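You operate a simulated robot arm through the tools that you are given. There is no shell and no other tool. Be economical: measure what you need, move in short steps, check, and stop when the job is done.

You run a simulated two-armed robot. Do the job below in one go: nothing can be reset, and whatever is moved stays where it is left.

## Task
Move the yellow tape from the desk box's drawer to the tape stand.
Fine: hold the box while you pull and shut the white drawer; put the blue tape from the table in its place. Where these are worked on the way, their far stop is far enough and under half their travel is too little: white drawer.

It is judged by the outcome, as a careful person would: the job done as asked, and still so three seconds after it is handed in. It fails if anything else is knocked over, pushed out of place, dropped, spilled or broken.

## Robot
Two 7-joint arms with two-finger parallel grippers on one trunk, on a base that drives. Base frame: it is fixed to the floor where the robot stands at the start and does not move with it; the origin is under the middle of the robot, x ahead of it, y to its left, z up; the surface under the hand at the start is at about z = 770. Lengths are in mm, angles in rad, forces in N, time in s.
The left shoulder is at the start at [70, 177, 1145], the right one opposite. With the tool pointing down near the work surface each hand reaches from about 220 to 720 mm from the robot's upright axis, wherever it stands, measured 20 degrees to its own side. Places, roughly: white drawer [600, 0, 800]. Payload 3.43 kg a hand.
The TCP of each hand is the grasp point between the finger pads, 30 mm short of the fingertips. In the tool frame z runs along the fingers and y along their closing line. Largest opening 94 mm; finger width 28, thickness 10; the body of the gripper, 50 by 96 mm, starts 55 mm behind the TCP.
Orientation is told as [roll, pitch, yaw] about the base's x, y, z axes, in that order, counted from this pose: with the fingers straight down and closing along the base's y, the tool's x points along the base's -x, its y along +y and its z along -z.

## Interface
- The arms move only by the tool apply_moves. It takes "left_plan", "right_plan" or both (then of equal length, played together; a hand with none holds still); each is a list of rows, each an object of numbers (a shift or turn left out is 0, a gripper value left out holds the last): "tx", "ty", "tz": the shift along the base's x, y, z in units of 25 mm (1.0 is 25 mm); "wx", "wy", "wz": the turn, a rotation vector about the base's x, y, z in units of 6 degrees (1.0 is 6 degrees); "claw": the gripper command, from -1 (shut) to 1 (fully open), values between in proportion. In form: [{"tx": .., "ty": .., "tz": .., "wx": .., "wy": .., "wz": .., "claw": ..}, ...]. A call has 1 to 8 rows; each row shifts and turns the commanded pose from where the row before left it. A call with a number of a shift or a turn outside -1 to 1 is refused whole. A row lasts 0.2 s, in which the tool goes at most 50 mm and 0.15 rad; a call with a longer step from one row to the next is refused whole, and so is a gripper value outside its range. Where a pose cannot be reached the arm comes as near as it can. A force on the tool above 50 N (or 10 N above the force at the start of the call, whichever is more), or a blocked arm, ends the call early, and 0.2 s more pass. Each finger travels about 153 mm/s and halts on what it meets, pressing with about 21 N; the grip force reading is that of the motor and also rises with nothing between the fingers. The clock runs only during rows and for 0.2 s after the last one: add rows that do not move to give the fingers time. It gives the time, the measured TCP pose, the force on the tool (base axes), the opening and the grip force at its end, in the units of the frame above (readings bear some noise), with the torque about the TCP (base axes, N m) and any sound that the robot's microphone picked up.
- Cameras (640 x 400 px; columns grow to the right, rows downward): "scene" is now at [129.1, -18.8, 1446.2]; the picture's right is [-0.23, -0.97, 0.00], its down [-0.70, 0.16, -0.70] and it looks along [0.68, -0.16, -0.72] (base axes); focal length 287 px, centre (320, 200). "left" rides on the left gripper at [76, -14, -102] in its tool frame; the picture's right is [0.18, 0.98, 0.00], its down [-0.75, 0.14, -0.64] and it looks along [-0.63, 0.12, 0.77] (tool axes); focal length 243 px, centre (320, 200). "right" rides on the right gripper at [76, 14, -103] in its tool frame; the picture's right is [-0.18, 0.98, 0.00], its down [-0.75, -0.14, -0.64] and it looks along [-0.63, -0.12, 0.77] (tool axes); focal length 243 px, centre (320, 200). There is no depth. A picture from a camera that has moved, and an enlarged one, comes with that camera's place and axes in the base frame and with its lens.
- capture(camera): a new picture of that camera. No time passes.
- slide_trunk(by): slides the trunk up (or, below 0, down) by that many mm; the arms and the scene camera ride with it, the base frame stays. It gives what a move gives, with no picture.
- roll_base(legs): drives the robot by 1 to 6 legs, each [ahead, turn to the left] in mm and rad, along the robot's own axes; the way and the turn of a leg run together, so that a leg with both is an arc; at most 1500 mm and 3.142 rad a leg. The arms and the cameras ride along, it lands a little off, and it stops where it bumps. It gives what a move gives.
- aim_head(pan, tilt): turns the head with the scene camera to pan (to the left, within 1.501 rad either way) and tilt (down, from -0.506 to 1.204), counted from straight ahead of the robot. It gives what a move gives.
- enlarge(camera, box): a new picture of the part [left, top, right, bottom] of that camera's present view, enlarged. No time passes.
- hand_in(): hands the job in; it is judged then, once.

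Go step by step. Nothing tells you exact positions but the pictures and the camera data: compare them with the known pose of the tool, close in by small moves and look again before you grip or let go. The budget is 120 turns and 100 pictures, counting those below and the enlarged ones. Unless the task says otherwise, let go and move clear before handing in, and close with one line.

The tools are called after "Emit:" by a JSON object that holds its "name" and its "arguments". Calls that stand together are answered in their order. apply_moves: Moves the arms, as the interface text tells. Its arguments: {"type":"object","properties":{"left_plan":{"type":"array","items":{"type":"object","properties":{"tx":{"type":"number"},"ty":{"type":"number"},"tz":{"type":"number"},"wx":{"type":"number"},"wy":{"type":"number"},"wz":{"type":"number"},"claw":{"type":"number"}}}},"right_plan":{"type":"array","items":{"type":"object","properties":{"tx":{"type":"number"},"ty":{"type":"number"},"tz":{"type":"number"},"wx":{"type":"number"},"wy":{"type":"number"},"wz":{"type":"number"},"claw":{"type":"number"}}}}},"required":[]} The other tools are called the same way: slide_trunk (by) slides the trunk up or down; roll_base (legs) drives the base; aim_head (pan, tilt) turns the head that bears the scene camera; capture (camera) takes a picture; enlarge (camera, box) takes an enlarged picture of a part of a camera's view; hand_in () hands the job in.

At the start:

```text
t: 0.0
left_ee_pos: [504.3, 107.0, 1062.5]
left_tool_rot: [0.0, -0.001, 0.001]
left_wrist_force: [-0.2, 0.9, 0.7]
left_ft_torque: [-0.01, 0.02, -0.03]
left_gripper_width: 93.9
left_grasp_force: 0.1
right_ee_pos: [501.8, -304.6, 1090.4]
right_tool_rot: [0.001, -0.001, 0.0]
right_wrist_force: [-0.6, -0.1, 1.0]
right_ft_torque: [0.01, -0.05, -0.02]
right_gripper_width: 94.0
right_grasp_force: 0.1
trunk travel left (down, up): [-725.0, 115.0]
robot x, y, heading: [-1.3, -1.5, 0.0]
head pan, tilt: [-0.229, 0.799]
```

scene: 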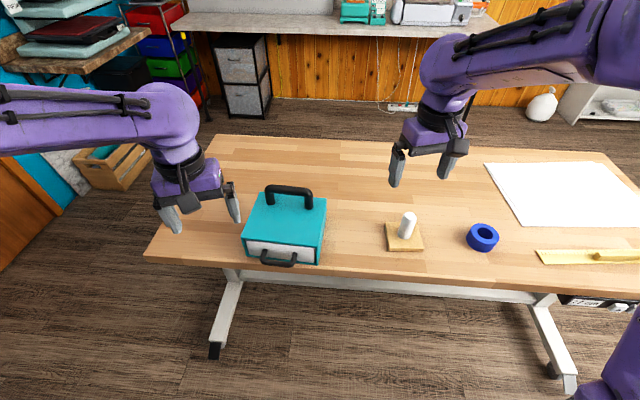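
right: 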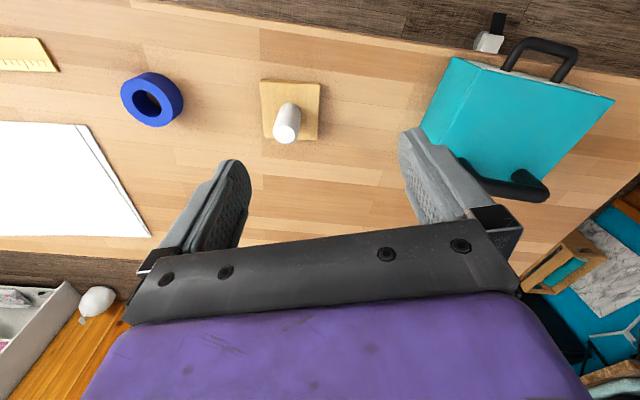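
left: 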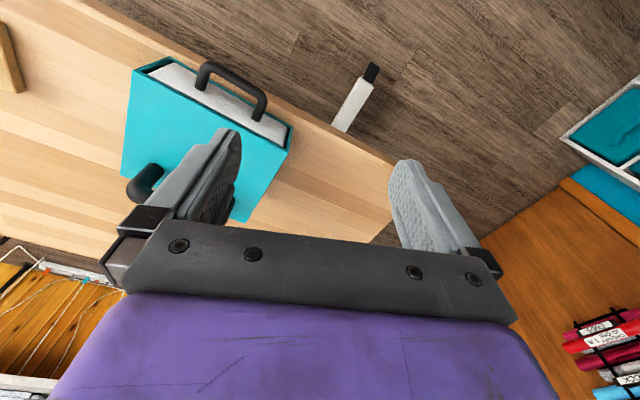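

I see the teal box with its white drawer facing me, the tape stand with its post, and the blue tape to the right of it. I'll take closer views to measure them first.

Emit:
{"name": "enlarge", "arguments": {"camera": "scene", "box": [220, 170, 380, 270]}}

Emit:
{"name": "enlarge", "arguments": {"camera": "scene", "box": [370, 180, 530, 280]}}

```text
4.00 times, centred on (300, 220) of scene
camera zoom: at [129.1, -18.8, 1446.2], right [-0.23, -0.97, 0.0], down [-0.7, 0.16, -0.7], along [0.68, -0.16, -0.72], focal length 1147 px, centre (400, 120)
```

zoom: 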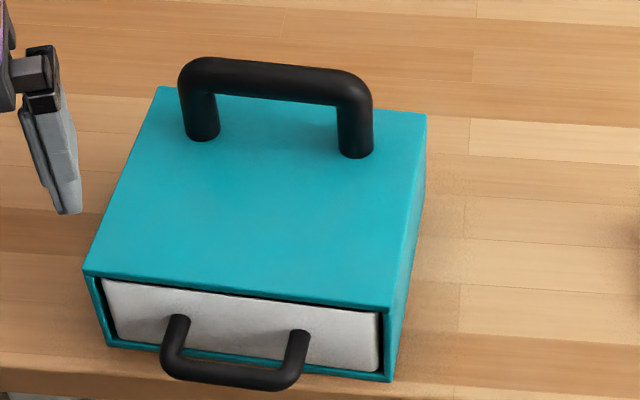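

```text
4.00 times, centred on (450, 230) of scene
camera zoom: at [129.1, -18.8, 1446.2], right [-0.23, -0.97, 0.0], down [-0.7, 0.16, -0.7], along [0.68, -0.16, -0.72], focal length 1147 px, centre (-200, 80)
```

zoom: 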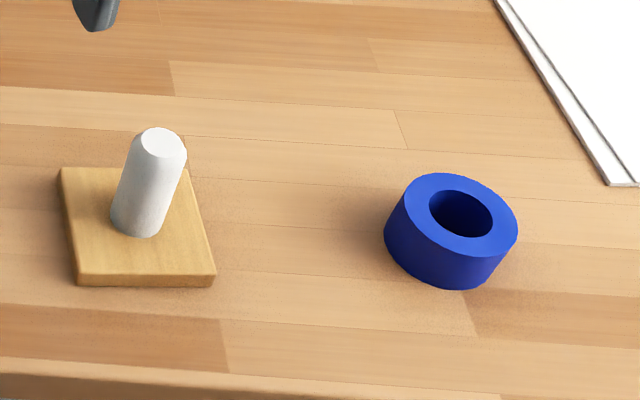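

The box is yawed about -21°: its front-bottom corners are near (605,77) and (532,-106), the drawer bar near (537,1,808) and the carry handle near (687,-61,905). The left hand will work the drawer and the right will hold the carry handle, so I'll turn both hands and bring them above.

Emit:
{"name": "apply_moves", "arguments": {"left_plan": [{"tx": 0.1, "ty": -0.3, "tz": -0.2, "wz": 1}, {"tx": 0.1, "ty": -0.3, "tz": -0.2, "wz": 1}, {"tx": 0.1, "ty": -0.3, "tz": -0.2, "wz": 1}, {"tx": 0.1, "ty": -0.3, "tz": -0.2, "wz": 1}, {"tx": 0.1, "ty": -0.3, "tz": -0.2, "wz": 1}, {"tx": 0.1, "ty": -0.3, "tz": -0.2, "wz": 1}, {"tx": 0.1, "ty": -0.3, "tz": -0.2, "wz": 1}, {"tx": 0.1, "ty": -0.3, "tz": -0.2, "wz": 1}], "right_plan": [{"tx": 0.5, "ty": 0.5, "tz": 0, "wz": 1}, {"tx": 0.5, "ty": 0.5, "tz": 0, "wz": 1}, {"tx": 0.5, "ty": 0.5, "tz": 0, "wz": 1}, {"tx": 0.5, "ty": 0.5, "tz": 0, "wz": 1}, {"tx": 0.5, "ty": 0.5, "tz": 0, "wz": 1}, {"tx": 0.5, "ty": 0.5, "tz": 0, "wz": 1}, {"tx": 0.5, "ty": 0.5, "tz": 0, "wz": 1}, {"tx": 0.5, "ty": 0.5, "tz": 0, "wz": 1}]}}

Emit:
{"name": "capture", "arguments": {"camera": "scene"}}

```text
t: 1.8
left_ee_pos: [524.4, 46.1, 1022.1]
left_tool_rot: [0.002, 0.0, 0.841]
left_wrist_force: [0.1, -0.8, -0.3]
left_ft_torque: [0.02, 0.0, 0.0]
left_gripper_width: 94.1
left_grasp_force: 0.1
right_ee_pos: [602.2, -204.1, 1089.4]
right_tool_rot: [0.001, 0.002, 0.839]
right_wrist_force: [0.3, 0.2, 0.8]
right_ft_torque: [0.03, 0.05, 0.01]
right_gripper_width: 93.9
right_grasp_force: 0.1
trunk travel left (down, up): [-725.0, 115.0]
robot x, y, heading: [0.5, -2.1, -0.0]
head pan, tilt: [-0.229, 0.799]
```

```text
94 pictures are left
camera scene: at [130.2, -18.7, 1446.1], right [-0.23, -0.97, 0.0], down [-0.7, 0.16, -0.7], along [0.68, -0.16, -0.72], focal length 287 px, centre (320, 200)
```

scene: 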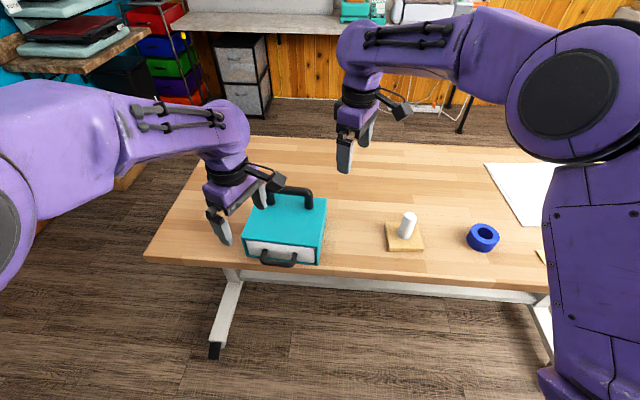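

Both hands turned well. Finishing the turn and coming above the two handles.

Emit:
{"name": "apply_moves", "arguments": {"left_plan": [{"tx": 0.08, "ty": -0.3, "tz": -0.4, "wz": 0.57}, {"tx": 0.08, "ty": -0.3, "tz": -0.4, "wz": 0.57}, {"tx": 0.08, "ty": -0.3, "tz": -0.4, "wz": 0.57}, {"tx": 0.08, "ty": -0.3, "tz": -0.4, "wz": 0.57}, {"tx": 0.08, "ty": -0.3, "tz": -0.4, "wz": 0.57}, {"tx": 0.08, "ty": -0.3, "tz": -0.4, "wz": 0.57}], "right_plan": [{"tx": 0.57, "ty": 0.95, "tz": -0.5, "wz": 0.57}, {"tx": 0.57, "ty": 0.95, "tz": -0.5, "wz": 0.57}, {"tx": 0.57, "ty": 0.95, "tz": -0.5, "wz": 0.57}, {"tx": 0.57, "ty": 0.95, "tz": -0.5, "wz": 0.57}, {"tx": 0.57, "ty": 0.95, "tz": -0.5, "wz": 0.57}, {"tx": 0.57, "ty": 0.95, "tz": -0.5, "wz": 0.57}]}}

Emit:
{"name": "capture", "arguments": {"camera": "right"}}

Emit:
{"name": "capture", "arguments": {"camera": "left"}}

Emit:
{"name": "enlarge", "arguments": {"camera": "scene", "box": [190, 130, 430, 280]}}

```text
t: 3.2
left_ee_pos: [545.9, 12.7, 975.0]
left_tool_rot: [-0.015, 0.052, 1.243]
left_wrist_force: [-0.2, 0.2, -0.1]
left_ft_torque: [0.02, 0.0, -0.04]
left_gripper_width: 94.2
left_grasp_force: 0.0
right_ee_pos: [670.0, -77.1, 1018.1]
right_tool_rot: [0.003, -0.002, 1.179]
right_wrist_force: [0.2, 0.5, -0.3]
right_ft_torque: [0.03, -0.02, 0.0]
right_gripper_width: 94.2
right_grasp_force: 0.1
right hand out of reach, approached as far as the arm can: row 6
trunk travel left (down, up): [-725.0, 115.0]
robot x, y, heading: [1.6, -1.6, 0.001]
head pan, tilt: [-0.229, 0.799]
```

```text
93 pictures are left
camera right: at [627.0, -143.7, 1119.1], right [-0.84, 0.55, 0.0], down [0.42, 0.64, 0.64], along [0.35, 0.54, -0.77], focal length 243 px, centre (320, 200)
```

right: 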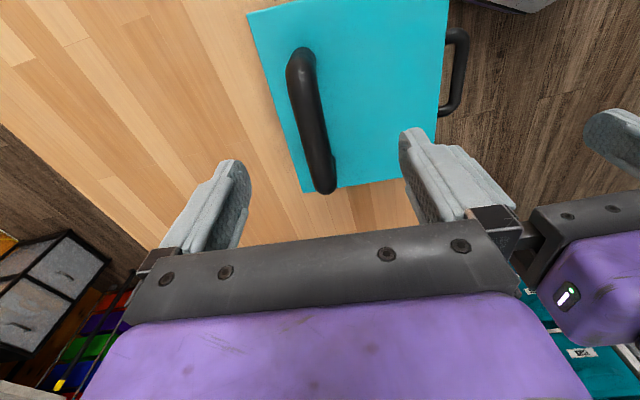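

```text
92 pictures are left
camera left: at [536.2, -57.7, 1080.5], right [-0.99, 0.14, -0.01], down [0.11, 0.79, 0.6], along [0.09, 0.59, -0.8], focal length 243 px, centre (320, 200)
```

left: 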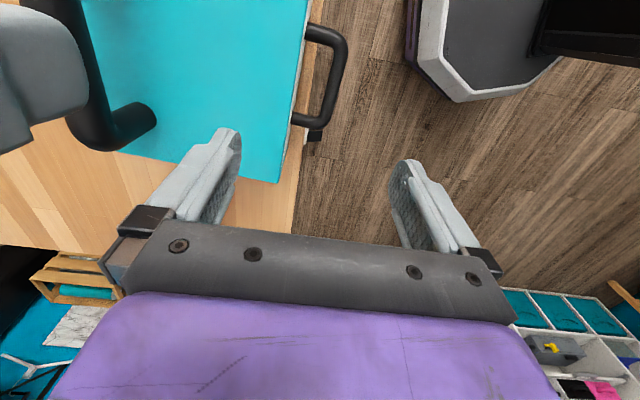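

```text
2.67 times, centred on (310, 205) of scene
camera zoom: at [129.2, -19.3, 1446.2], right [-0.23, -0.97, 0.0], down [-0.7, 0.16, -0.7], along [0.68, -0.16, -0.72], focal length 765 px, centre (347, 187)
```

zoom: 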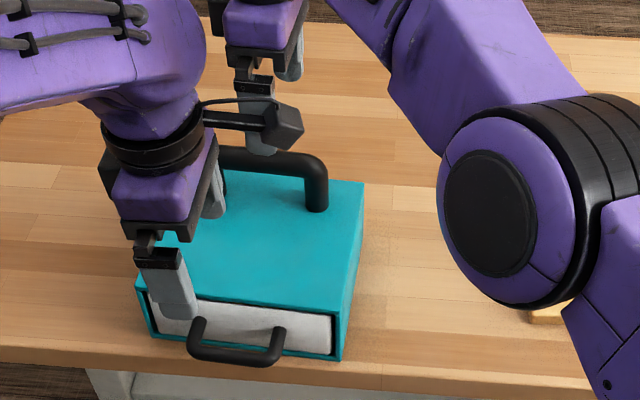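

The right hand is at its reach limit while still high. I'll lower it a bit, where the reach should be better, and see whether the left pose settles.

Emit:
{"name": "apply_moves", "arguments": {"right_plan": [{"tz": -0.6}, {"tz": -0.6}, {"tz": -0.4}, {}], "left_plan": [{}, {}, {}, {}]}}

```text
t: 4.2
left_ee_pos: [546.4, 15.9, 971.3]
left_tool_rot: [-0.014, 0.045, 1.244]
left_wrist_force: [0.2, 0.1, 1.0]
left_ft_torque: [-0.02, 0.03, -0.02]
left_gripper_width: 94.3
left_grasp_force: 0.0
right_ee_pos: [670.7, -78.3, 977.3]
right_tool_rot: [0.0, 0.0, 1.195]
right_wrist_force: [-0.1, 1.2, 0.2]
right_ft_torque: [0.01, 0.02, -0.01]
right_gripper_width: 94.2
right_grasp_force: 0.1
trunk travel left (down, up): [-725.0, 115.0]
robot x, y, heading: [-2.4, 2.3, -0.001]
head pan, tilt: [-0.229, 0.799]
```

Emit:
{"name": "apply_moves", "arguments": {"left_plan": [{"tx": -0.4, "tz": -0.4}, {"tz": -0.4}, {}], "right_plan": [{"tx": 0.3, "ty": 0.3}, {"tx": 0.2, "ty": 0.1}, {}]}}

Emit:
{"name": "capture", "arguments": {"camera": "scene"}}

```text
t: 5.0
left_ee_pos: [535.1, 12.7, 952.4]
left_tool_rot: [-0.013, 0.044, 1.239]
left_wrist_force: [0.0, 0.3, -0.9]
left_ft_torque: [-0.02, -0.01, 0.0]
left_gripper_width: 94.3
left_grasp_force: 0.1
right_ee_pos: [674.2, -76.2, 976.7]
right_tool_rot: [-0.001, -0.002, 1.195]
right_wrist_force: [0.2, -0.2, 0.7]
right_ft_torque: [0.0, 0.0, 0.0]
right_gripper_width: 93.8
right_grasp_force: 0.0
right hand out of reach, approached as far as the arm can: row 1, 2
trunk travel left (down, up): [-725.0, 115.0]
robot x, y, heading: [0.8, -0.2, -0.004]
head pan, tilt: [-0.229, 0.799]
```

```text
90 pictures are left
camera scene: at [129.1, -18.6, 1446.2], right [-0.23, -0.97, 0.0], down [-0.7, 0.16, -0.7], along [0.68, -0.16, -0.72], focal length 287 px, centre (320, 200)
```

scene: 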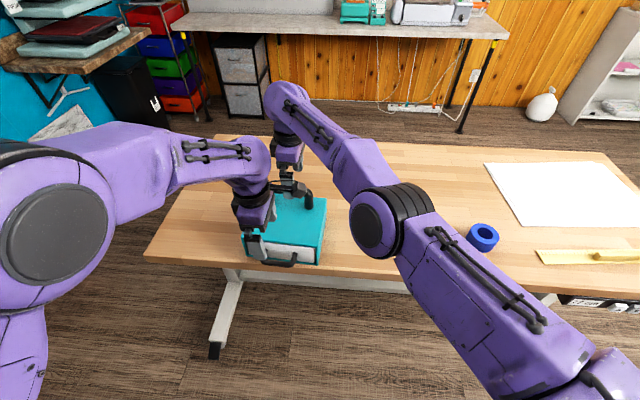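

The left pose carries a constant offset that isn't explained by a reported limit. I'll command a correction and see if it responds freely.

Emit:
{"name": "apply_moves", "arguments": {"left_plan": [{"wy": -0.42, "wz": -0.4}, {"tx": 0, "ty": -0.3, "wx": 0.1}, {}]}}

Emit:
{"name": "enlarge", "arguments": {"camera": "scene", "box": [200, 80, 420, 270]}}

```text
t: 5.8
left_ee_pos: [535.2, 5.9, 946.2]
left_tool_rot: [-0.038, 0.021, 1.201]
left_wrist_force: [0.6, -1.0, 0.6]
left_ft_torque: [-0.02, 0.01, 0.03]
left_gripper_width: 94.0
left_grasp_force: 0.2
right_ee_pos: [674.1, -75.7, 977.7]
right_tool_rot: [0.0, 0.001, 1.193]
right_wrist_force: [0.3, -0.3, 0.9]
right_ft_torque: [-0.01, 0.01, -0.05]
right_gripper_width: 94.1
right_grasp_force: 0.0
trunk travel left (down, up): [-725.0, 115.0]
robot x, y, heading: [-0.2, -0.1, -0.002]
head pan, tilt: [-0.229, 0.799]
```

```text
2.11 times, centred on (310, 175) of scene
camera zoom: at [129.1, -18.5, 1446.2], right [-0.23, -0.97, 0.0], down [-0.7, 0.16, -0.7], along [0.68, -0.16, -0.72], focal length 604 px, centre (341, 253)
```

zoom: 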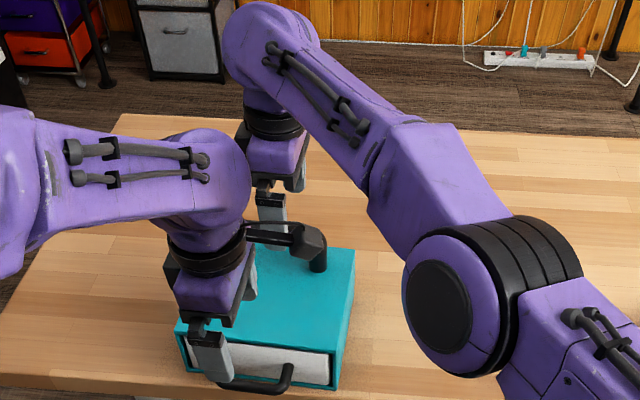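

Estimates from the right camera agree with the scene camera to about 2 mm. I'll move the right hand along the carry bar to a spot within reach and check it.

Emit:
{"name": "apply_moves", "arguments": {"right_plan": [{"ty": -0.68}, {"tz": -0.6}, {}]}}

Emit:
{"name": "capture", "arguments": {"camera": "right"}}

```text
t: 6.6
left_ee_pos: [533.9, 4.9, 948.1]
left_tool_rot: [-0.041, 0.021, 1.198]
left_wrist_force: [-1.4, 0.7, -1.0]
left_ft_torque: [0.02, 0.0, 0.01]
left_gripper_width: 93.8
left_grasp_force: 0.1
right_ee_pos: [675.2, -91.7, 964.0]
right_tool_rot: [0.003, 0.004, 1.194]
right_wrist_force: [-0.4, -0.2, -0.6]
right_ft_torque: [0.02, -0.01, 0.0]
right_gripper_width: 94.0
right_grasp_force: 0.0
trunk travel left (down, up): [-725.0, 115.0]
robot x, y, heading: [-0.2, 1.8, 0.002]
head pan, tilt: [-0.229, 0.799]
```

```text
88 pictures are left
camera right: at [633.3, -157.9, 1065.2], right [-0.85, 0.53, 0.0], down [0.41, 0.65, 0.64], along [0.34, 0.54, -0.77], focal length 243 px, centre (320, 200)
```

right: 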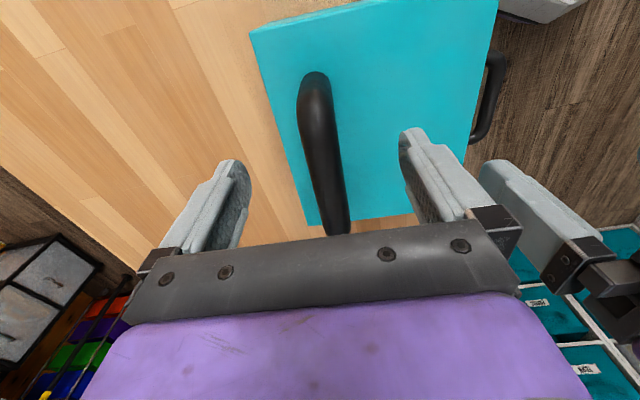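

The carry bar is centred between the right fingers. Lowering and closing on it.

Emit:
{"name": "apply_moves", "arguments": {"right_plan": [{"tz": -0.6}, {"tz": -0.6}, {"tz": -0.6}, {"tz": -0.6}, {"claw": 0}, {"claw": -0.3}, {}]}}

Emit:
{"name": "capture", "arguments": {"camera": "right"}}

```text
t: 8.2
left_ee_pos: [537.4, 4.4, 950.6]
left_tool_rot: [-0.046, 0.019, 1.201]
left_wrist_force: [0.4, -0.6, -0.1]
left_ft_torque: [0.01, 0.01, -0.01]
left_gripper_width: 94.2
left_grasp_force: 0.1
right_ee_pos: [672.8, -93.0, 902.8]
right_tool_rot: [0.002, -0.001, 1.196]
right_wrist_force: [0.1, -0.3, -0.6]
right_ft_torque: [0.02, -0.01, -0.01]
right_gripper_width: 32.7
right_grasp_force: 0.0
trunk travel left (down, up): [-725.0, 115.0]
robot x, y, heading: [1.0, 1.3, -0.008]
head pan, tilt: [-0.229, 0.799]
```

```text
87 pictures are left
camera right: at [631.5, -158.4, 1004.6], right [-0.85, 0.53, 0.0], down [0.41, 0.65, 0.64], along [0.34, 0.54, -0.77], focal length 243 px, centre (320, 200)
```

right: 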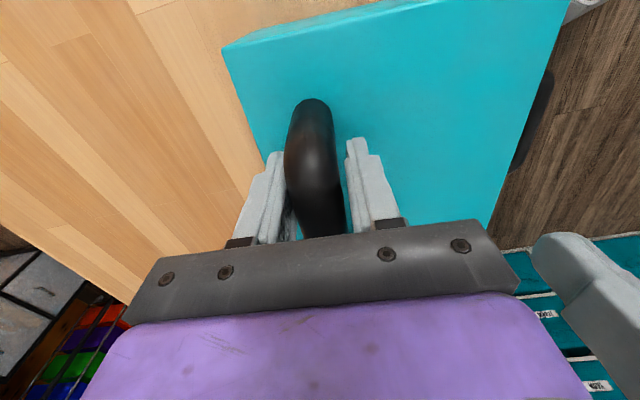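

Well centred. Closing fully on the carry handle.

Emit:
{"name": "apply_moves", "arguments": {"right_plan": [{"claw": -0.5}, {"claw": -1}, {}]}}

Emit:
{"name": "capture", "arguments": {"camera": "left"}}

Emit:
{"name": "enlarge", "arguments": {"camera": "scene", "box": [200, 150, 360, 270]}}

```text
t: 9.0
left_ee_pos: [536.5, 6.3, 951.3]
left_tool_rot: [-0.049, 0.02, 1.201]
left_wrist_force: [0.3, -0.2, 0.9]
left_ft_torque: [-0.03, 0.0, 0.0]
left_gripper_width: 94.0
left_grasp_force: 0.0
right_ee_pos: [673.6, -91.1, 902.5]
right_tool_rot: [0.002, 0.0, 1.194]
right_wrist_force: [0.8, -0.2, 0.1]
right_ft_torque: [-0.19, 0.08, -0.08]
right_gripper_width: 29.2
right_grasp_force: 21.4
trunk travel left (down, up): [-725.0, 115.0]
robot x, y, heading: [1.5, 0.4, -0.001]
head pan, tilt: [-0.229, 0.799]
```

```text
86 pictures are left
camera left: at [518.4, -67.3, 1055.1], right [-0.98, 0.18, -0.04], down [0.12, 0.78, 0.62], along [0.15, 0.6, -0.78], focal length 243 px, centre (320, 200)
```

left: 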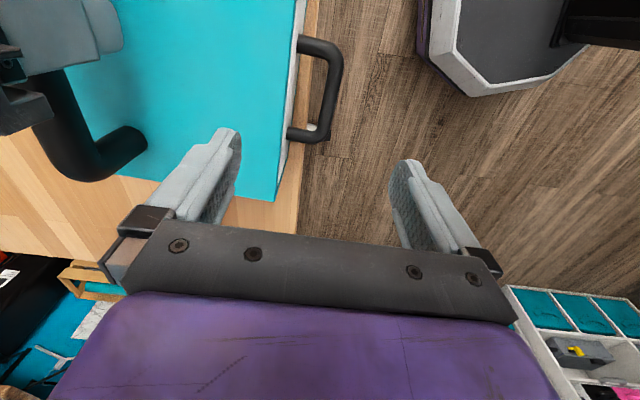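

```text
3.33 times, centred on (280, 210) of scene
camera zoom: at [129.2, -18.8, 1446.2], right [-0.23, -0.97, 0.0], down [-0.7, 0.16, -0.7], along [0.68, -0.16, -0.72], focal length 956 px, centre (453, 167)
```

zoom: 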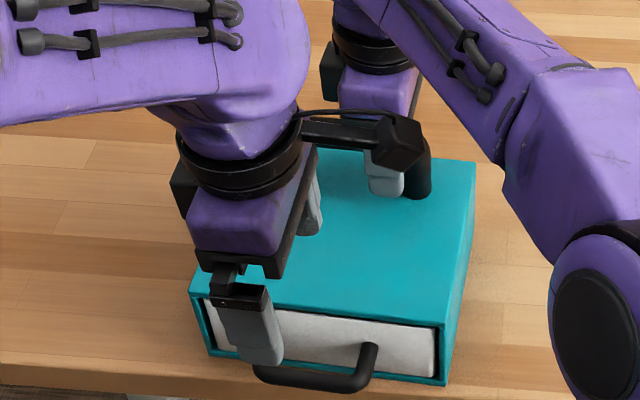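

The box is held (grip 21 N). Now I'll straighten the left hand, narrow its opening and come down above the drawer bar, then check.

Emit:
{"name": "apply_moves", "arguments": {"left_plan": [{"wx": 0.34, "wy": 0.36, "claw": 0.2}, {"ty": -0.15, "tz": -0.8, "claw": -0.25}, {"tz": -0.9}, {"tz": -0.9}, {"tz": -0.8}, {}]}}

Emit:
{"name": "capture", "arguments": {"camera": "left"}}

Emit:
{"name": "enlarge", "arguments": {"camera": "scene", "box": [220, 190, 340, 280]}}

```text
t: 10.4
left_ee_pos: [526.9, -6.5, 857.6]
left_tool_rot: [0.014, -0.042, 1.16]
left_wrist_force: [0.7, -0.1, 0.3]
left_ft_torque: [0.0, -0.04, -0.01]
left_gripper_width: 35.0
left_grasp_force: 0.0
right_ee_pos: [673.6, -91.6, 903.0]
right_tool_rot: [0.001, 0.0, 1.196]
right_wrist_force: [-0.4, -0.5, -0.4]
right_ft_torque: [0.0, 0.01, -0.06]
right_gripper_width: 29.3
right_grasp_force: 20.8
trunk travel left (down, up): [-725.0, 115.0]
robot x, y, heading: [2.9, 0.3, 0.001]
head pan, tilt: [-0.229, 0.799]
```

```text
84 pictures are left
camera left: at [510.4, -87.1, 955.5], right [-0.97, 0.22, 0.01], down [0.17, 0.72, 0.68], along [0.15, 0.66, -0.74], focal length 243 px, centre (320, 200)
```

left: 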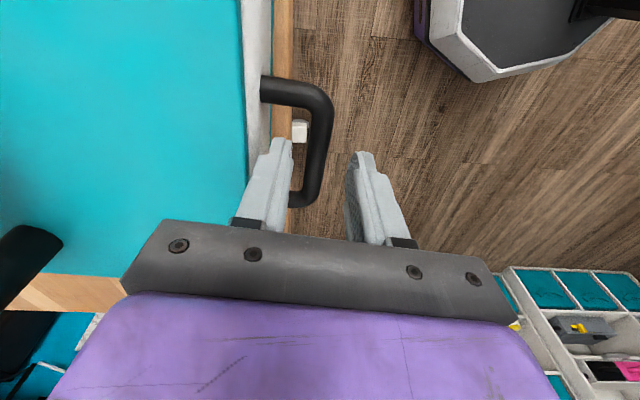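

```text
4.44 times, centred on (280, 235) of scene
camera zoom: at [129.0, -19.0, 1446.2], right [-0.23, -0.97, 0.0], down [-0.7, 0.16, -0.7], along [0.68, -0.16, -0.72], focal length 1275 px, centre (498, 44)
```

zoom: 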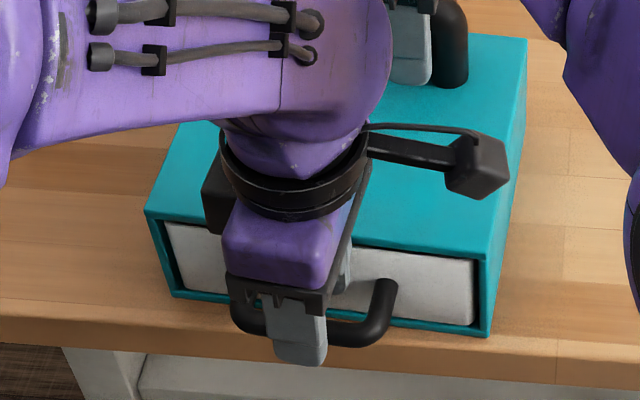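

The earlier offset has gone; it seems the hands were touching before. The bar sits between the left fingers, so I'll straighten the small tilt and descend onto it.

Emit:
{"name": "apply_moves", "arguments": {"left_plan": [{"tx": 0.2, "ty": 0.2, "wx": -0.42, "wy": 0.04, "wz": 0.35}, {}, {"tz": -0.6}, {"tz": -0.6}, {"tz": -0.5}, {}]}}

Emit:
{"name": "capture", "arguments": {"camera": "left"}}

Emit:
{"name": "enlarge", "arguments": {"camera": "scene", "box": [220, 190, 340, 280]}}

```text
t: 11.8
left_ee_pos: [531.6, -5.3, 814.9]
left_tool_rot: [-0.002, -0.002, 1.189]
left_wrist_force: [0.3, 0.1, 0.9]
left_ft_torque: [0.01, -0.01, -0.02]
left_gripper_width: 35.3
left_grasp_force: 0.2
right_ee_pos: [673.5, -92.6, 902.6]
right_tool_rot: [0.001, -0.002, 1.196]
right_wrist_force: [0.0, -0.4, -0.5]
right_ft_torque: [0.06, 0.02, 0.0]
right_gripper_width: 29.3
right_grasp_force: 20.6
trunk travel left (down, up): [-725.0, 115.0]
robot x, y, heading: [-0.5, 2.5, -0.003]
head pan, tilt: [-0.229, 0.799]
```

```text
82 pictures are left
camera left: at [516.3, -82.2, 917.1], right [-0.98, 0.19, 0.0], down [0.15, 0.75, 0.64], along [0.13, 0.63, -0.77], focal length 243 px, centre (320, 200)
```

left: 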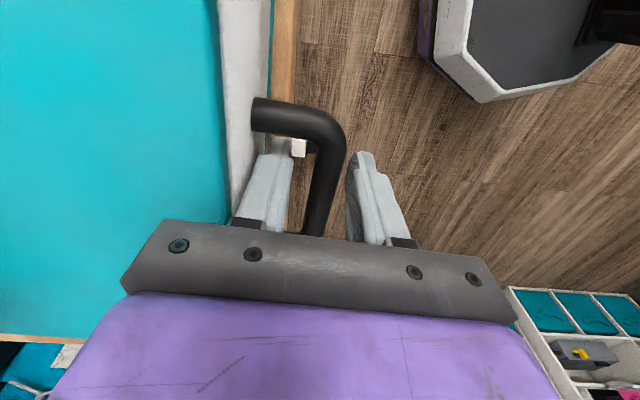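

```text
4.44 times, centred on (280, 235) of scene
camera zoom: at [129.2, -18.9, 1446.2], right [-0.23, -0.97, 0.0], down [-0.7, 0.16, -0.7], along [0.68, -0.16, -0.72], focal length 1275 px, centre (498, 44)
```

zoom: 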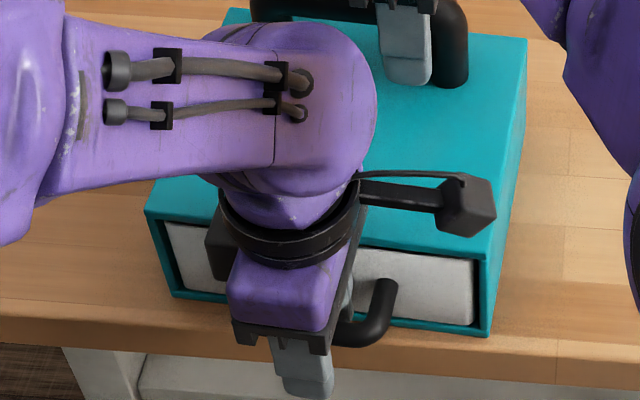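

The drawer bar is between the left fingers. Closing, then pulling a short way along the drawer axis.

Emit:
{"name": "apply_moves", "arguments": {"left_plan": [{"claw": -0.6}, {"claw": -1}, {}]}}

```text
t: 12.6
left_ee_pos: [530.5, -6.5, 815.5]
left_tool_rot: [0.002, -0.001, 1.19]
left_wrist_force: [-8.2, 3.4, -0.5]
left_ft_torque: [0.08, -0.06, 0.08]
left_gripper_width: 18.2
left_grasp_force: 21.4
right_ee_pos: [674.4, -93.0, 903.0]
right_tool_rot: [0.0, -0.001, 1.196]
right_wrist_force: [5.8, -3.2, -0.7]
right_ft_torque: [0.13, -0.03, -0.08]
right_gripper_width: 29.5
right_grasp_force: 20.9
trunk travel left (down, up): [-725.0, 115.0]
robot x, y, heading: [-0.5, -0.8, 0.002]
head pan, tilt: [-0.229, 0.799]
```

Gripped. Pulling.

Emit:
{"name": "apply_moves", "arguments": {"left_plan": [{"tx": -0.4, "ty": 0.157}, {"tx": -0.4, "ty": 0.157}, {"tx": -0.4, "ty": 0.157}, {"tx": -0.4, "ty": 0.157}, {}]}}

Emit:
{"name": "capture", "arguments": {"camera": "scene"}}

```text
t: 13.8
left_ee_pos: [489.7, 12.3, 815.0]
left_tool_rot: [0.0, 0.002, 1.194]
left_wrist_force: [-1.8, -3.8, 8.2]
left_ft_torque: [0.16, -0.01, -0.19]
left_gripper_width: 18.2
left_grasp_force: 21.2
right_ee_pos: [673.0, -91.9, 902.9]
right_tool_rot: [0.002, -0.001, 1.198]
right_wrist_force: [-2.4, 5.4, 0.2]
right_ft_torque: [0.39, -0.14, -0.38]
right_gripper_width: 29.3
right_grasp_force: 20.0
trunk travel left (down, up): [-725.0, 115.0]
robot x, y, heading: [-1.9, -2.0, 0.003]
head pan, tilt: [-0.229, 0.799]
```

```text
80 pictures are left
camera scene: at [127.8, -18.6, 1446.3], right [-0.23, -0.97, 0.0], down [-0.7, 0.16, -0.7], along [0.68, -0.16, -0.72], focal length 287 px, centre (320, 200)
```

scene: 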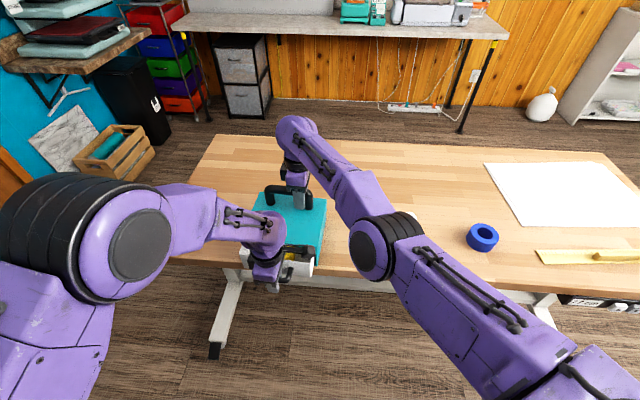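

The drawer slides and the box stays put. Continuing the pull toward its stop.

Emit:
{"name": "apply_moves", "arguments": {"left_plan": [{"tx": -0.4, "ty": 0.157}, {"tx": -0.4, "ty": 0.157}, {"tx": -0.4, "ty": 0.157}, {"tx": -0.4, "ty": 0.157}, {}]}}

Emit:
{"name": "capture", "arguments": {"camera": "left"}}

Emit:
{"name": "enlarge", "arguments": {"camera": "scene", "box": [220, 180, 380, 300]}}

```text
t: 15.0
left_ee_pos: [449.9, 30.5, 812.5]
left_tool_rot: [0.01, 0.011, 1.209]
left_wrist_force: [-1.8, -2.6, 4.1]
left_ft_torque: [0.45, -0.16, -0.43]
left_gripper_width: 18.4
left_grasp_force: 21.0
right_ee_pos: [673.5, -93.4, 903.7]
right_tool_rot: [-0.001, 0.0, 1.194]
right_wrist_force: [-0.5, 5.6, 0.8]
right_ft_torque: [0.08, 0.11, -0.25]
right_gripper_width: 29.3
right_grasp_force: 21.0
trunk travel left (down, up): [-725.0, 115.0]
robot x, y, heading: [-3.7, -1.3, -0.003]
head pan, tilt: [-0.229, 0.799]
```

```text
79 pictures are left
camera left: at [437.8, -45.7, 915.9], right [-0.98, 0.18, 0.01], down [0.14, 0.76, 0.63], along [0.1, 0.63, -0.77], focal length 243 px, centre (320, 200)
```

left: 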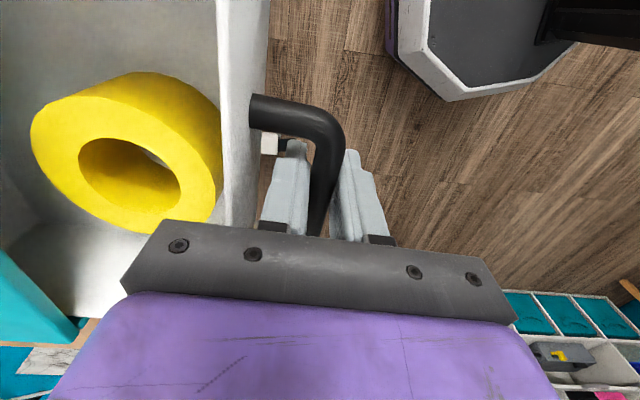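

```text
3.33 times, centred on (300, 240) of scene
camera zoom: at [128.5, -18.4, 1446.1], right [-0.23, -0.97, 0.0], down [-0.7, 0.16, -0.7], along [0.68, -0.16, -0.72], focal length 956 px, centre (387, 67)
```

zoom: 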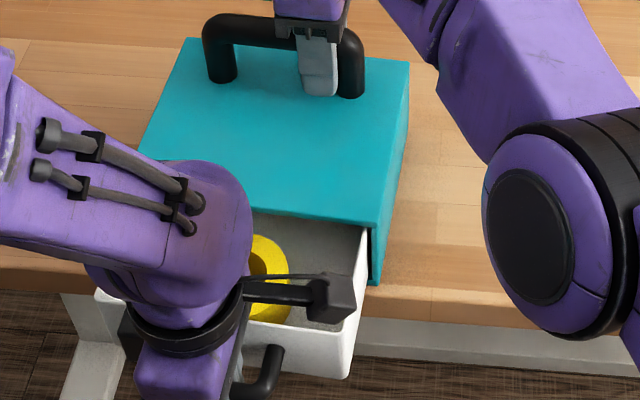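

The yellow tape is now in view inside the drawer. A little more pull for clearance.

Emit:
{"name": "apply_moves", "arguments": {"left_plan": [{"tx": -0.4, "ty": 0.157}, {"tx": -0.4, "ty": 0.157}, {"tx": -0.3, "ty": 0.118}, {}]}}

Emit:
{"name": "capture", "arguments": {"camera": "left"}}

```text
t: 16.0
left_ee_pos: [422.5, 41.2, 812.7]
left_tool_rot: [0.014, 0.02, 1.218]
left_wrist_force: [-3.3, 1.5, 2.6]
left_ft_torque: [0.52, -0.21, -0.49]
left_gripper_width: 18.7
left_grasp_force: 20.3
right_ee_pos: [673.1, -93.4, 904.3]
right_tool_rot: [-0.001, 0.001, 1.196]
right_wrist_force: [4.0, 1.9, 3.9]
right_ft_torque: [0.3, 0.07, -0.22]
right_gripper_width: 29.3
right_grasp_force: 20.8
trunk travel left (down, up): [-725.0, 115.0]
robot x, y, heading: [3.7, 2.2, 0.002]
head pan, tilt: [-0.229, 0.799]
```

```text
77 pictures are left
camera left: at [411.9, -33.7, 915.1], right [-0.99, 0.17, 0.02], down [0.14, 0.76, 0.63], along [0.09, 0.62, -0.78], focal length 243 px, centre (320, 200)
```

left: 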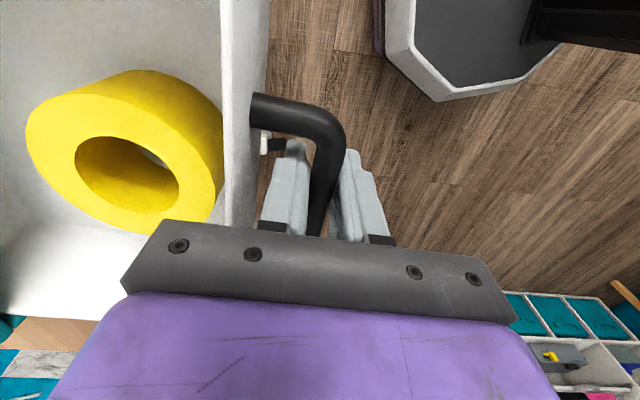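

The drawer is out about 118 mm and the tape lies near (510, 11), centred across the drawer. Releasing the left hand and raising it clear.

Emit:
{"name": "apply_moves", "arguments": {"left_plan": [{"claw": -0.4}, {"claw": -0.25}, {"tz": 0.8}, {"tz": 1}, {"tz": 1}, {"tz": 1, "tx": -0.5, "ty": 0.5}, {"tz": 1, "tx": -0.5, "ty": 1}, {"tz": 1, "ty": 1}]}}

Emit:
{"name": "capture", "arguments": {"camera": "scene"}}

```text
t: 17.1
left_ee_pos: [380.5, 39.8, 814.6]
left_tool_rot: [0.148, 0.072, 1.229]
left_wrist_force: [3.1, -0.4, -0.9]
left_ft_torque: [-0.05, 0.03, 0.0]
left_gripper_width: 37.6
left_grasp_force: 3.0
right_ee_pos: [671.7, -92.4, 902.1]
right_tool_rot: [0.004, 0.001, 1.197]
right_wrist_force: [-4.7, -0.8, 1.1]
right_ft_torque: [0.06, -0.19, 0.22]
right_gripper_width: 29.4
right_grasp_force: 21.0
trunk travel left (down, up): [-725.0, 115.0]
robot x, y, heading: [1.3, 1.5, 0.003]
head pan, tilt: [-0.229, 0.799]
stopped in row 5 (left hand): the arm was blocked; the commanded pose is now the measured one
```

```text
76 pictures are left
camera scene: at [128.5, -18.9, 1446.2], right [-0.23, -0.97, 0.0], down [-0.7, 0.16, -0.7], along [0.68, -0.16, -0.72], focal length 287 px, centre (320, 200)
```

scene: 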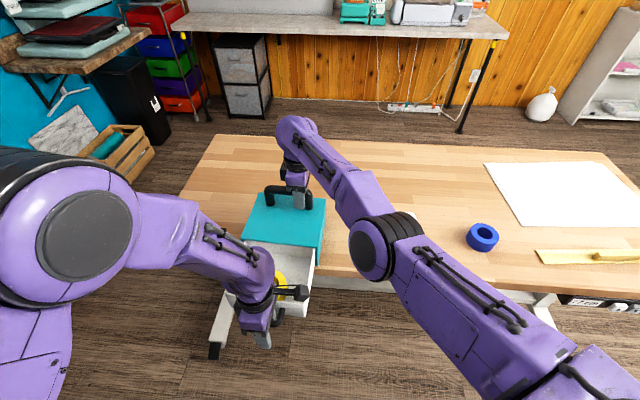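

The left hand got blocked while rising. Looking closely before doing anything else.

Emit:
{"name": "enlarge", "arguments": {"camera": "scene", "box": [190, 200, 350, 360]}}

Emit:
{"name": "capture", "arguments": {"camera": "left"}}

```text
2.50 times, centred on (270, 280) of scene
camera zoom: at [128.5, -18.9, 1446.2], right [-0.23, -0.97, 0.0], down [-0.7, 0.16, -0.7], along [0.68, -0.16, -0.72], focal length 717 px, centre (445, 0)
```

zoom: 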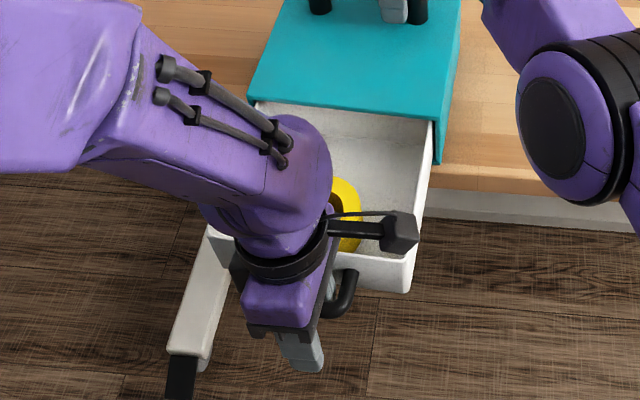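

```text
74 pictures are left
camera left: at [385.0, -33.3, 918.9], right [-0.97, 0.16, 0.16], down [0.23, 0.77, 0.6], along [-0.02, 0.62, -0.79], focal length 243 px, centre (320, 200)
```

left: 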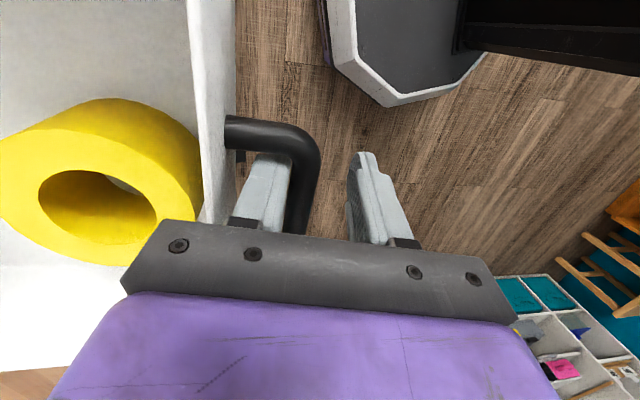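

The hand tilted and dragged the drawer a bit further out; it looks like a left wrist joint limit at this yaw rather than a snag. I'll ease it back in along the drawer axis while taking out the tilt.

Emit:
{"name": "apply_moves", "arguments": {"left_plan": [{"tx": 0.4, "ty": -0.157, "wx": -0.17, "wy": -0.44}, {"tx": 0.4, "ty": -0.157, "wx": -0.17, "wy": -0.44}, {"tx": 0.4, "ty": -0.157, "wx": -0.17, "wy": -0.44}, {"tx": 0.4, "ty": -0.157}, {}]}}

Emit:
{"name": "capture", "arguments": {"camera": "left"}}

```text
t: 18.3
left_ee_pos: [426.4, 24.5, 819.8]
left_tool_rot: [-0.009, 0.097, 1.237]
left_wrist_force: [-0.5, 0.1, 1.1]
left_ft_torque: [-0.03, -0.03, -0.02]
left_gripper_width: 35.0
left_grasp_force: 0.1
right_ee_pos: [674.5, -92.3, 902.9]
right_tool_rot: [0.002, 0.002, 1.197]
right_wrist_force: [3.8, -3.2, 3.7]
right_ft_torque: [0.07, 0.18, -0.03]
right_gripper_width: 29.3
right_grasp_force: 21.1
trunk travel left (down, up): [-725.0, 115.0]
robot x, y, heading: [-1.9, -0.0, 0.0]
head pan, tilt: [-0.229, 0.799]
```

```text
73 pictures are left
camera left: at [417.6, -40.9, 929.0], right [-0.99, 0.15, 0.01], down [0.13, 0.82, 0.56], along [0.08, 0.56, -0.83], focal length 243 px, centre (320, 200)
```

left: 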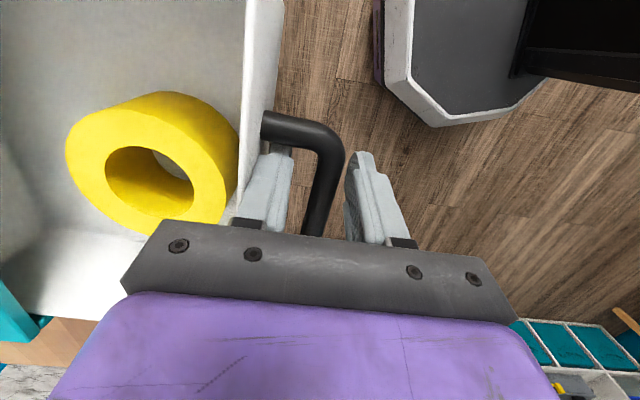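

The bar is now free between the left fingers. The cleanest straight-up exit is to open the right hand too and slide the trunk up, which moves no arm joints.

Emit:
{"name": "apply_moves", "arguments": {"right_plan": [{"claw": -0.1}, {"claw": 0.4}, {}]}}

Emit:
{"name": "slide_trunk", "arguments": {"by": 100}}

Emit:
{"name": "capture", "arguments": {"camera": "scene"}}

```text
t: 19.1
left_ee_pos: [424.0, 30.2, 817.3]
left_tool_rot: [-0.002, 0.092, 1.241]
left_wrist_force: [0.3, 0.2, 0.9]
left_ft_torque: [-0.01, 0.0, 0.03]
left_gripper_width: 35.8
left_grasp_force: 0.0
right_ee_pos: [673.1, -91.8, 902.1]
right_tool_rot: [0.002, 0.001, 1.195]
right_wrist_force: [-0.4, -0.1, -0.7]
right_ft_torque: [0.02, 0.05, 0.01]
right_gripper_width: 65.7
right_grasp_force: 0.0
trunk travel left (down, up): [-725.0, 115.0]
robot x, y, heading: [1.6, 2.2, -0.002]
head pan, tilt: [-0.229, 0.799]
```

```text
t: 20.4
left_ee_pos: [424.5, 28.6, 914.8]
left_tool_rot: [-0.002, 0.095, 1.238]
left_wrist_force: [-0.4, -0.4, 0.3]
left_ft_torque: [-0.01, 0.02, -0.02]
left_gripper_width: 35.5
left_grasp_force: 0.1
right_ee_pos: [672.9, -90.5, 1001.8]
right_tool_rot: [0.004, 0.002, 1.199]
right_wrist_force: [0.0, 0.4, 0.2]
right_ft_torque: [-0.01, 0.0, -0.01]
right_gripper_width: 65.7
right_grasp_force: 0.0
trunk travel left (down, up): [-825.0, 15.0]
robot x, y, heading: [2.5, -0.4, 0.001]
head pan, tilt: [-0.229, 0.799]
```

```text
72 pictures are left
camera scene: at [129.4, -18.8, 1546.1], right [-0.23, -0.97, 0.0], down [-0.7, 0.16, -0.7], along [0.68, -0.16, -0.72], focal length 287 px, centre (320, 200)
```

scene: 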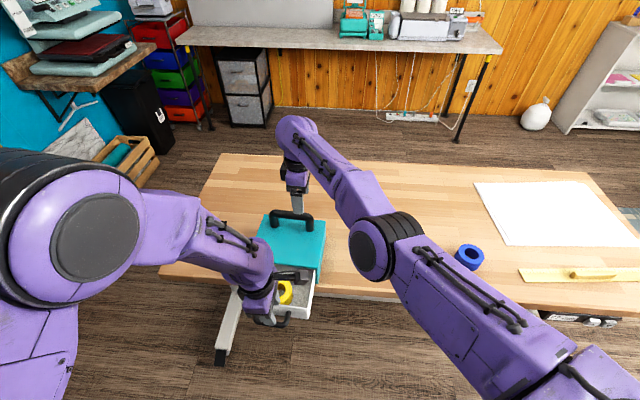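

Both hands are clear and the drawer stays open. Swinging the left arm away to the left, and turning and retracting the right hand for the tape pick.

Emit:
{"name": "apply_moves", "arguments": {"left_plan": [{"ty": 0.6, "tz": 0.2, "wz": -1}, {"ty": 1, "tz": 0.2, "wz": -1}, {"ty": 1, "tz": 0.2, "wz": -1}, {"ty": 1, "wz": -1}, {"ty": 1, "wz": -1}, {"ty": 1, "wz": -1}, {"ty": 1, "wz": -1}, {"ty": 1, "wz": -1}], "right_plan": [{"wz": -1, "tz": 0.2}, {"wz": -1, "tz": 0.2}, {"wz": -1, "tx": -0.5}, {"wz": -1, "tx": -0.5}, {"wz": -1, "tx": -0.5}, {"wz": -1, "tx": -0.5}, {"wz": -1, "tx": -0.5}, {"wz": -1, "tx": -0.5}]}}

Emit:
{"name": "apply_moves", "arguments": {"right_plan": [{"wz": -1, "tx": -0.3, "claw": 1}, {"wz": -1, "tx": -0.3}, {"wz": -1, "tx": -0.3, "ty": 0.5}, {"wz": -1, "ty": 0.5}, {"wz": -1, "ty": 0.5}, {"wz": -1, "ty": 0.5}, {"wz": -1, "ty": 0.5}, {}]}}

Emit:
{"name": "capture", "arguments": {"camera": "scene"}}

Emit:
{"name": "capture", "arguments": {"camera": "right"}}

```text
t: 22.2
left_ee_pos: [418.9, 215.9, 927.0]
left_tool_rot: [0.002, 0.072, 0.373]
left_wrist_force: [-0.1, 0.4, 0.3]
left_ft_torque: [-0.03, -0.02, -0.03]
left_gripper_width: 35.4
left_grasp_force: 0.0
right_ee_pos: [668.8, -73.4, 1006.9]
right_tool_rot: [0.002, 0.004, 0.358]
right_wrist_force: [0.0, 0.7, 0.9]
right_ft_torque: [0.0, -0.02, -0.04]
right_gripper_width: 66.0
right_grasp_force: 0.0
right hand out of reach, approached as far as the arm can: row 3, 4, 5, 6, 7, 8
trunk travel left (down, up): [-825.0, 15.0]
robot x, y, heading: [1.2, -0.3, 0.005]
head pan, tilt: [-0.229, 0.799]
```

```text
t: 24.0
left_ee_pos: [419.4, 216.0, 928.4]
left_tool_rot: [0.002, 0.073, 0.375]
left_wrist_force: [-0.3, 0.1, -0.6]
left_ft_torque: [-0.01, 0.0, 0.04]
left_gripper_width: 35.3
left_grasp_force: 0.2
right_ee_pos: [652.1, -16.8, 1005.3]
right_tool_rot: [0.0, 0.002, -0.375]
right_wrist_force: [0.1, -0.3, -0.9]
right_ft_torque: [-0.05, 0.0, -0.01]
right_gripper_width: 93.9
right_grasp_force: 0.0
right hand out of reach, approached as far as the arm can: row 1, 2, 5, 6, 7
trunk travel left (down, up): [-825.0, 15.0]
robot x, y, heading: [-0.0, 0.0, 0.003]
head pan, tilt: [-0.229, 0.799]
```

```text
71 pictures are left
camera scene: at [129.3, -18.9, 1546.2], right [-0.23, -0.97, 0.0], down [-0.7, 0.16, -0.7], along [0.68, -0.16, -0.72], focal length 287 px, centre (320, 200)
```

scene: 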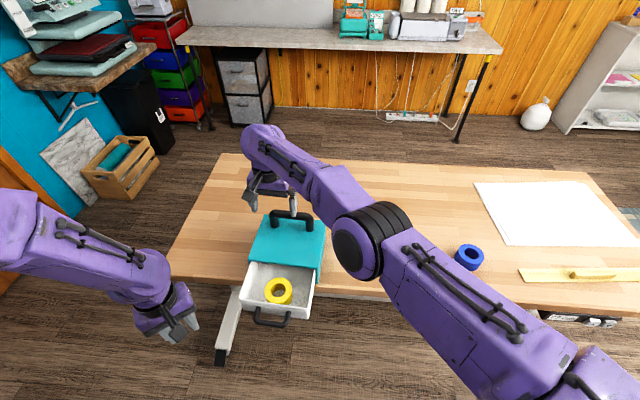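

```text
70 pictures are left
camera right: at [584.8, 23.9, 1108.1], right [0.53, 0.85, 0.0], down [0.65, -0.41, 0.64], along [0.54, -0.34, -0.77], focal length 243 px, centre (320, 200)
```

right: 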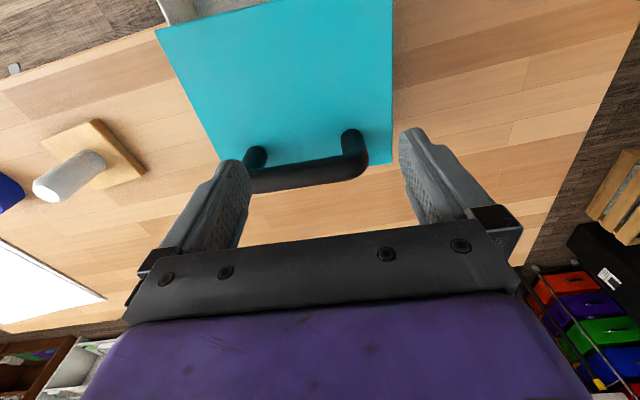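

The drawer is open with the yellow tape visible. Zooming in to measure it and the stand.

Emit:
{"name": "enlarge", "arguments": {"camera": "scene", "box": [230, 240, 330, 340]}}

```text
4.00 times, centred on (280, 290) of scene
camera zoom: at [129.3, -18.9, 1546.2], right [-0.23, -0.97, 0.0], down [-0.7, 0.16, -0.7], along [0.68, -0.16, -0.72], focal length 1147 px, centre (480, -160)
```

zoom: 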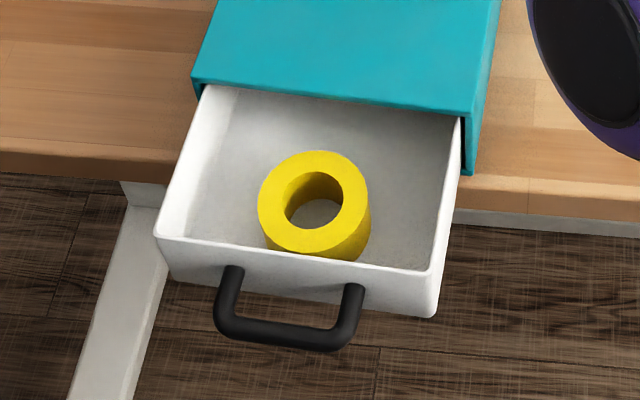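

The tape's centre is about (512, 8), outer diameter about 75 mm, top near z 817. Bringing the right hand over it.

Emit:
{"name": "apply_moves", "arguments": {"right_plan": [{"tx": -0.8, "ty": 0.14}, {"tx": -0.8, "ty": 0.14}, {"tx": -0.8, "ty": 0.14}, {"tx": -0.8, "ty": 0.14}, {"tx": -0.8, "ty": 0.14}, {"tx": -0.8, "ty": 0.14}, {"tx": -0.8, "ty": 0.14}, {}]}}

Emit:
{"name": "capture", "arguments": {"camera": "right"}}

```text
t: 25.8
left_ee_pos: [419.3, 216.3, 928.2]
left_tool_rot: [0.0, 0.072, 0.375]
left_wrist_force: [0.3, -1.2, 0.7]
left_ft_torque: [0.0, 0.0, -0.02]
left_gripper_width: 35.1
left_grasp_force: 0.0
right_ee_pos: [505.1, -1.8, 986.3]
right_tool_rot: [-0.008, 0.054, -0.404]
right_wrist_force: [0.5, -0.8, -0.2]
right_ft_torque: [0.03, 0.04, -0.01]
right_gripper_width: 94.1
right_grasp_force: 0.1
trunk travel left (down, up): [-825.0, 15.0]
robot x, y, heading: [-0.5, -0.3, 0.0]
head pan, tilt: [-0.229, 0.799]
```

```text
68 pictures are left
camera right: at [445.6, 39.8, 1092.5], right [0.56, 0.83, -0.02], down [0.67, -0.44, 0.6], along [0.49, -0.34, -0.8], focal length 243 px, centre (320, 200)
```

right: 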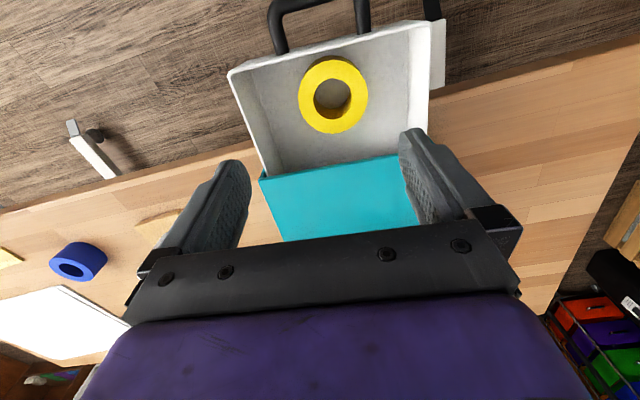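

Tape seen well ahead of the fingers. Lowering partway and correcting the small tilt, then re-checking.

Emit:
{"name": "apply_moves", "arguments": {"right_plan": [{"tz": -0.6, "wx": -0.13, "wy": -0.5, "wz": 0.29}, {"tz": -0.7, "tx": 0.1, "ty": 0.2}, {"tz": -0.7, "tx": 0.1, "ty": 0.25}, {"tz": -0.7}, {"tz": -0.7}, {}]}}

Emit:
{"name": "capture", "arguments": {"camera": "right"}}

```text
t: 27.2
left_ee_pos: [419.5, 215.1, 928.1]
left_tool_rot: [0.004, 0.072, 0.375]
left_wrist_force: [-0.1, 0.4, 0.4]
left_ft_torque: [0.0, -0.03, 0.01]
left_gripper_width: 35.3
left_grasp_force: 0.1
right_ee_pos: [517.6, 19.5, 920.6]
right_tool_rot: [0.005, -0.054, -0.342]
right_wrist_force: [-0.3, -0.4, 0.2]
right_ft_torque: [0.02, -0.02, -0.02]
right_gripper_width: 94.4
right_grasp_force: 0.0
trunk travel left (down, up): [-825.0, 15.0]
robot x, y, heading: [-1.2, 1.4, 0.004]
head pan, tilt: [-0.229, 0.799]
```

```text
67 pictures are left
camera right: at [443.3, 58.7, 1018.4], right [0.5, 0.86, 0.01], down [0.63, -0.38, 0.68], along [0.59, -0.33, -0.73], focal length 243 px, centre (320, 200)
```

right: 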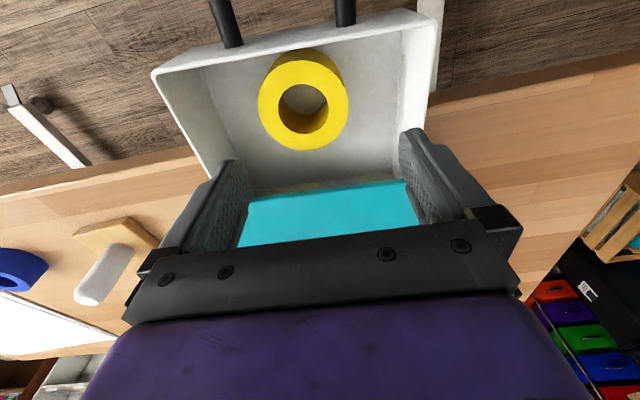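

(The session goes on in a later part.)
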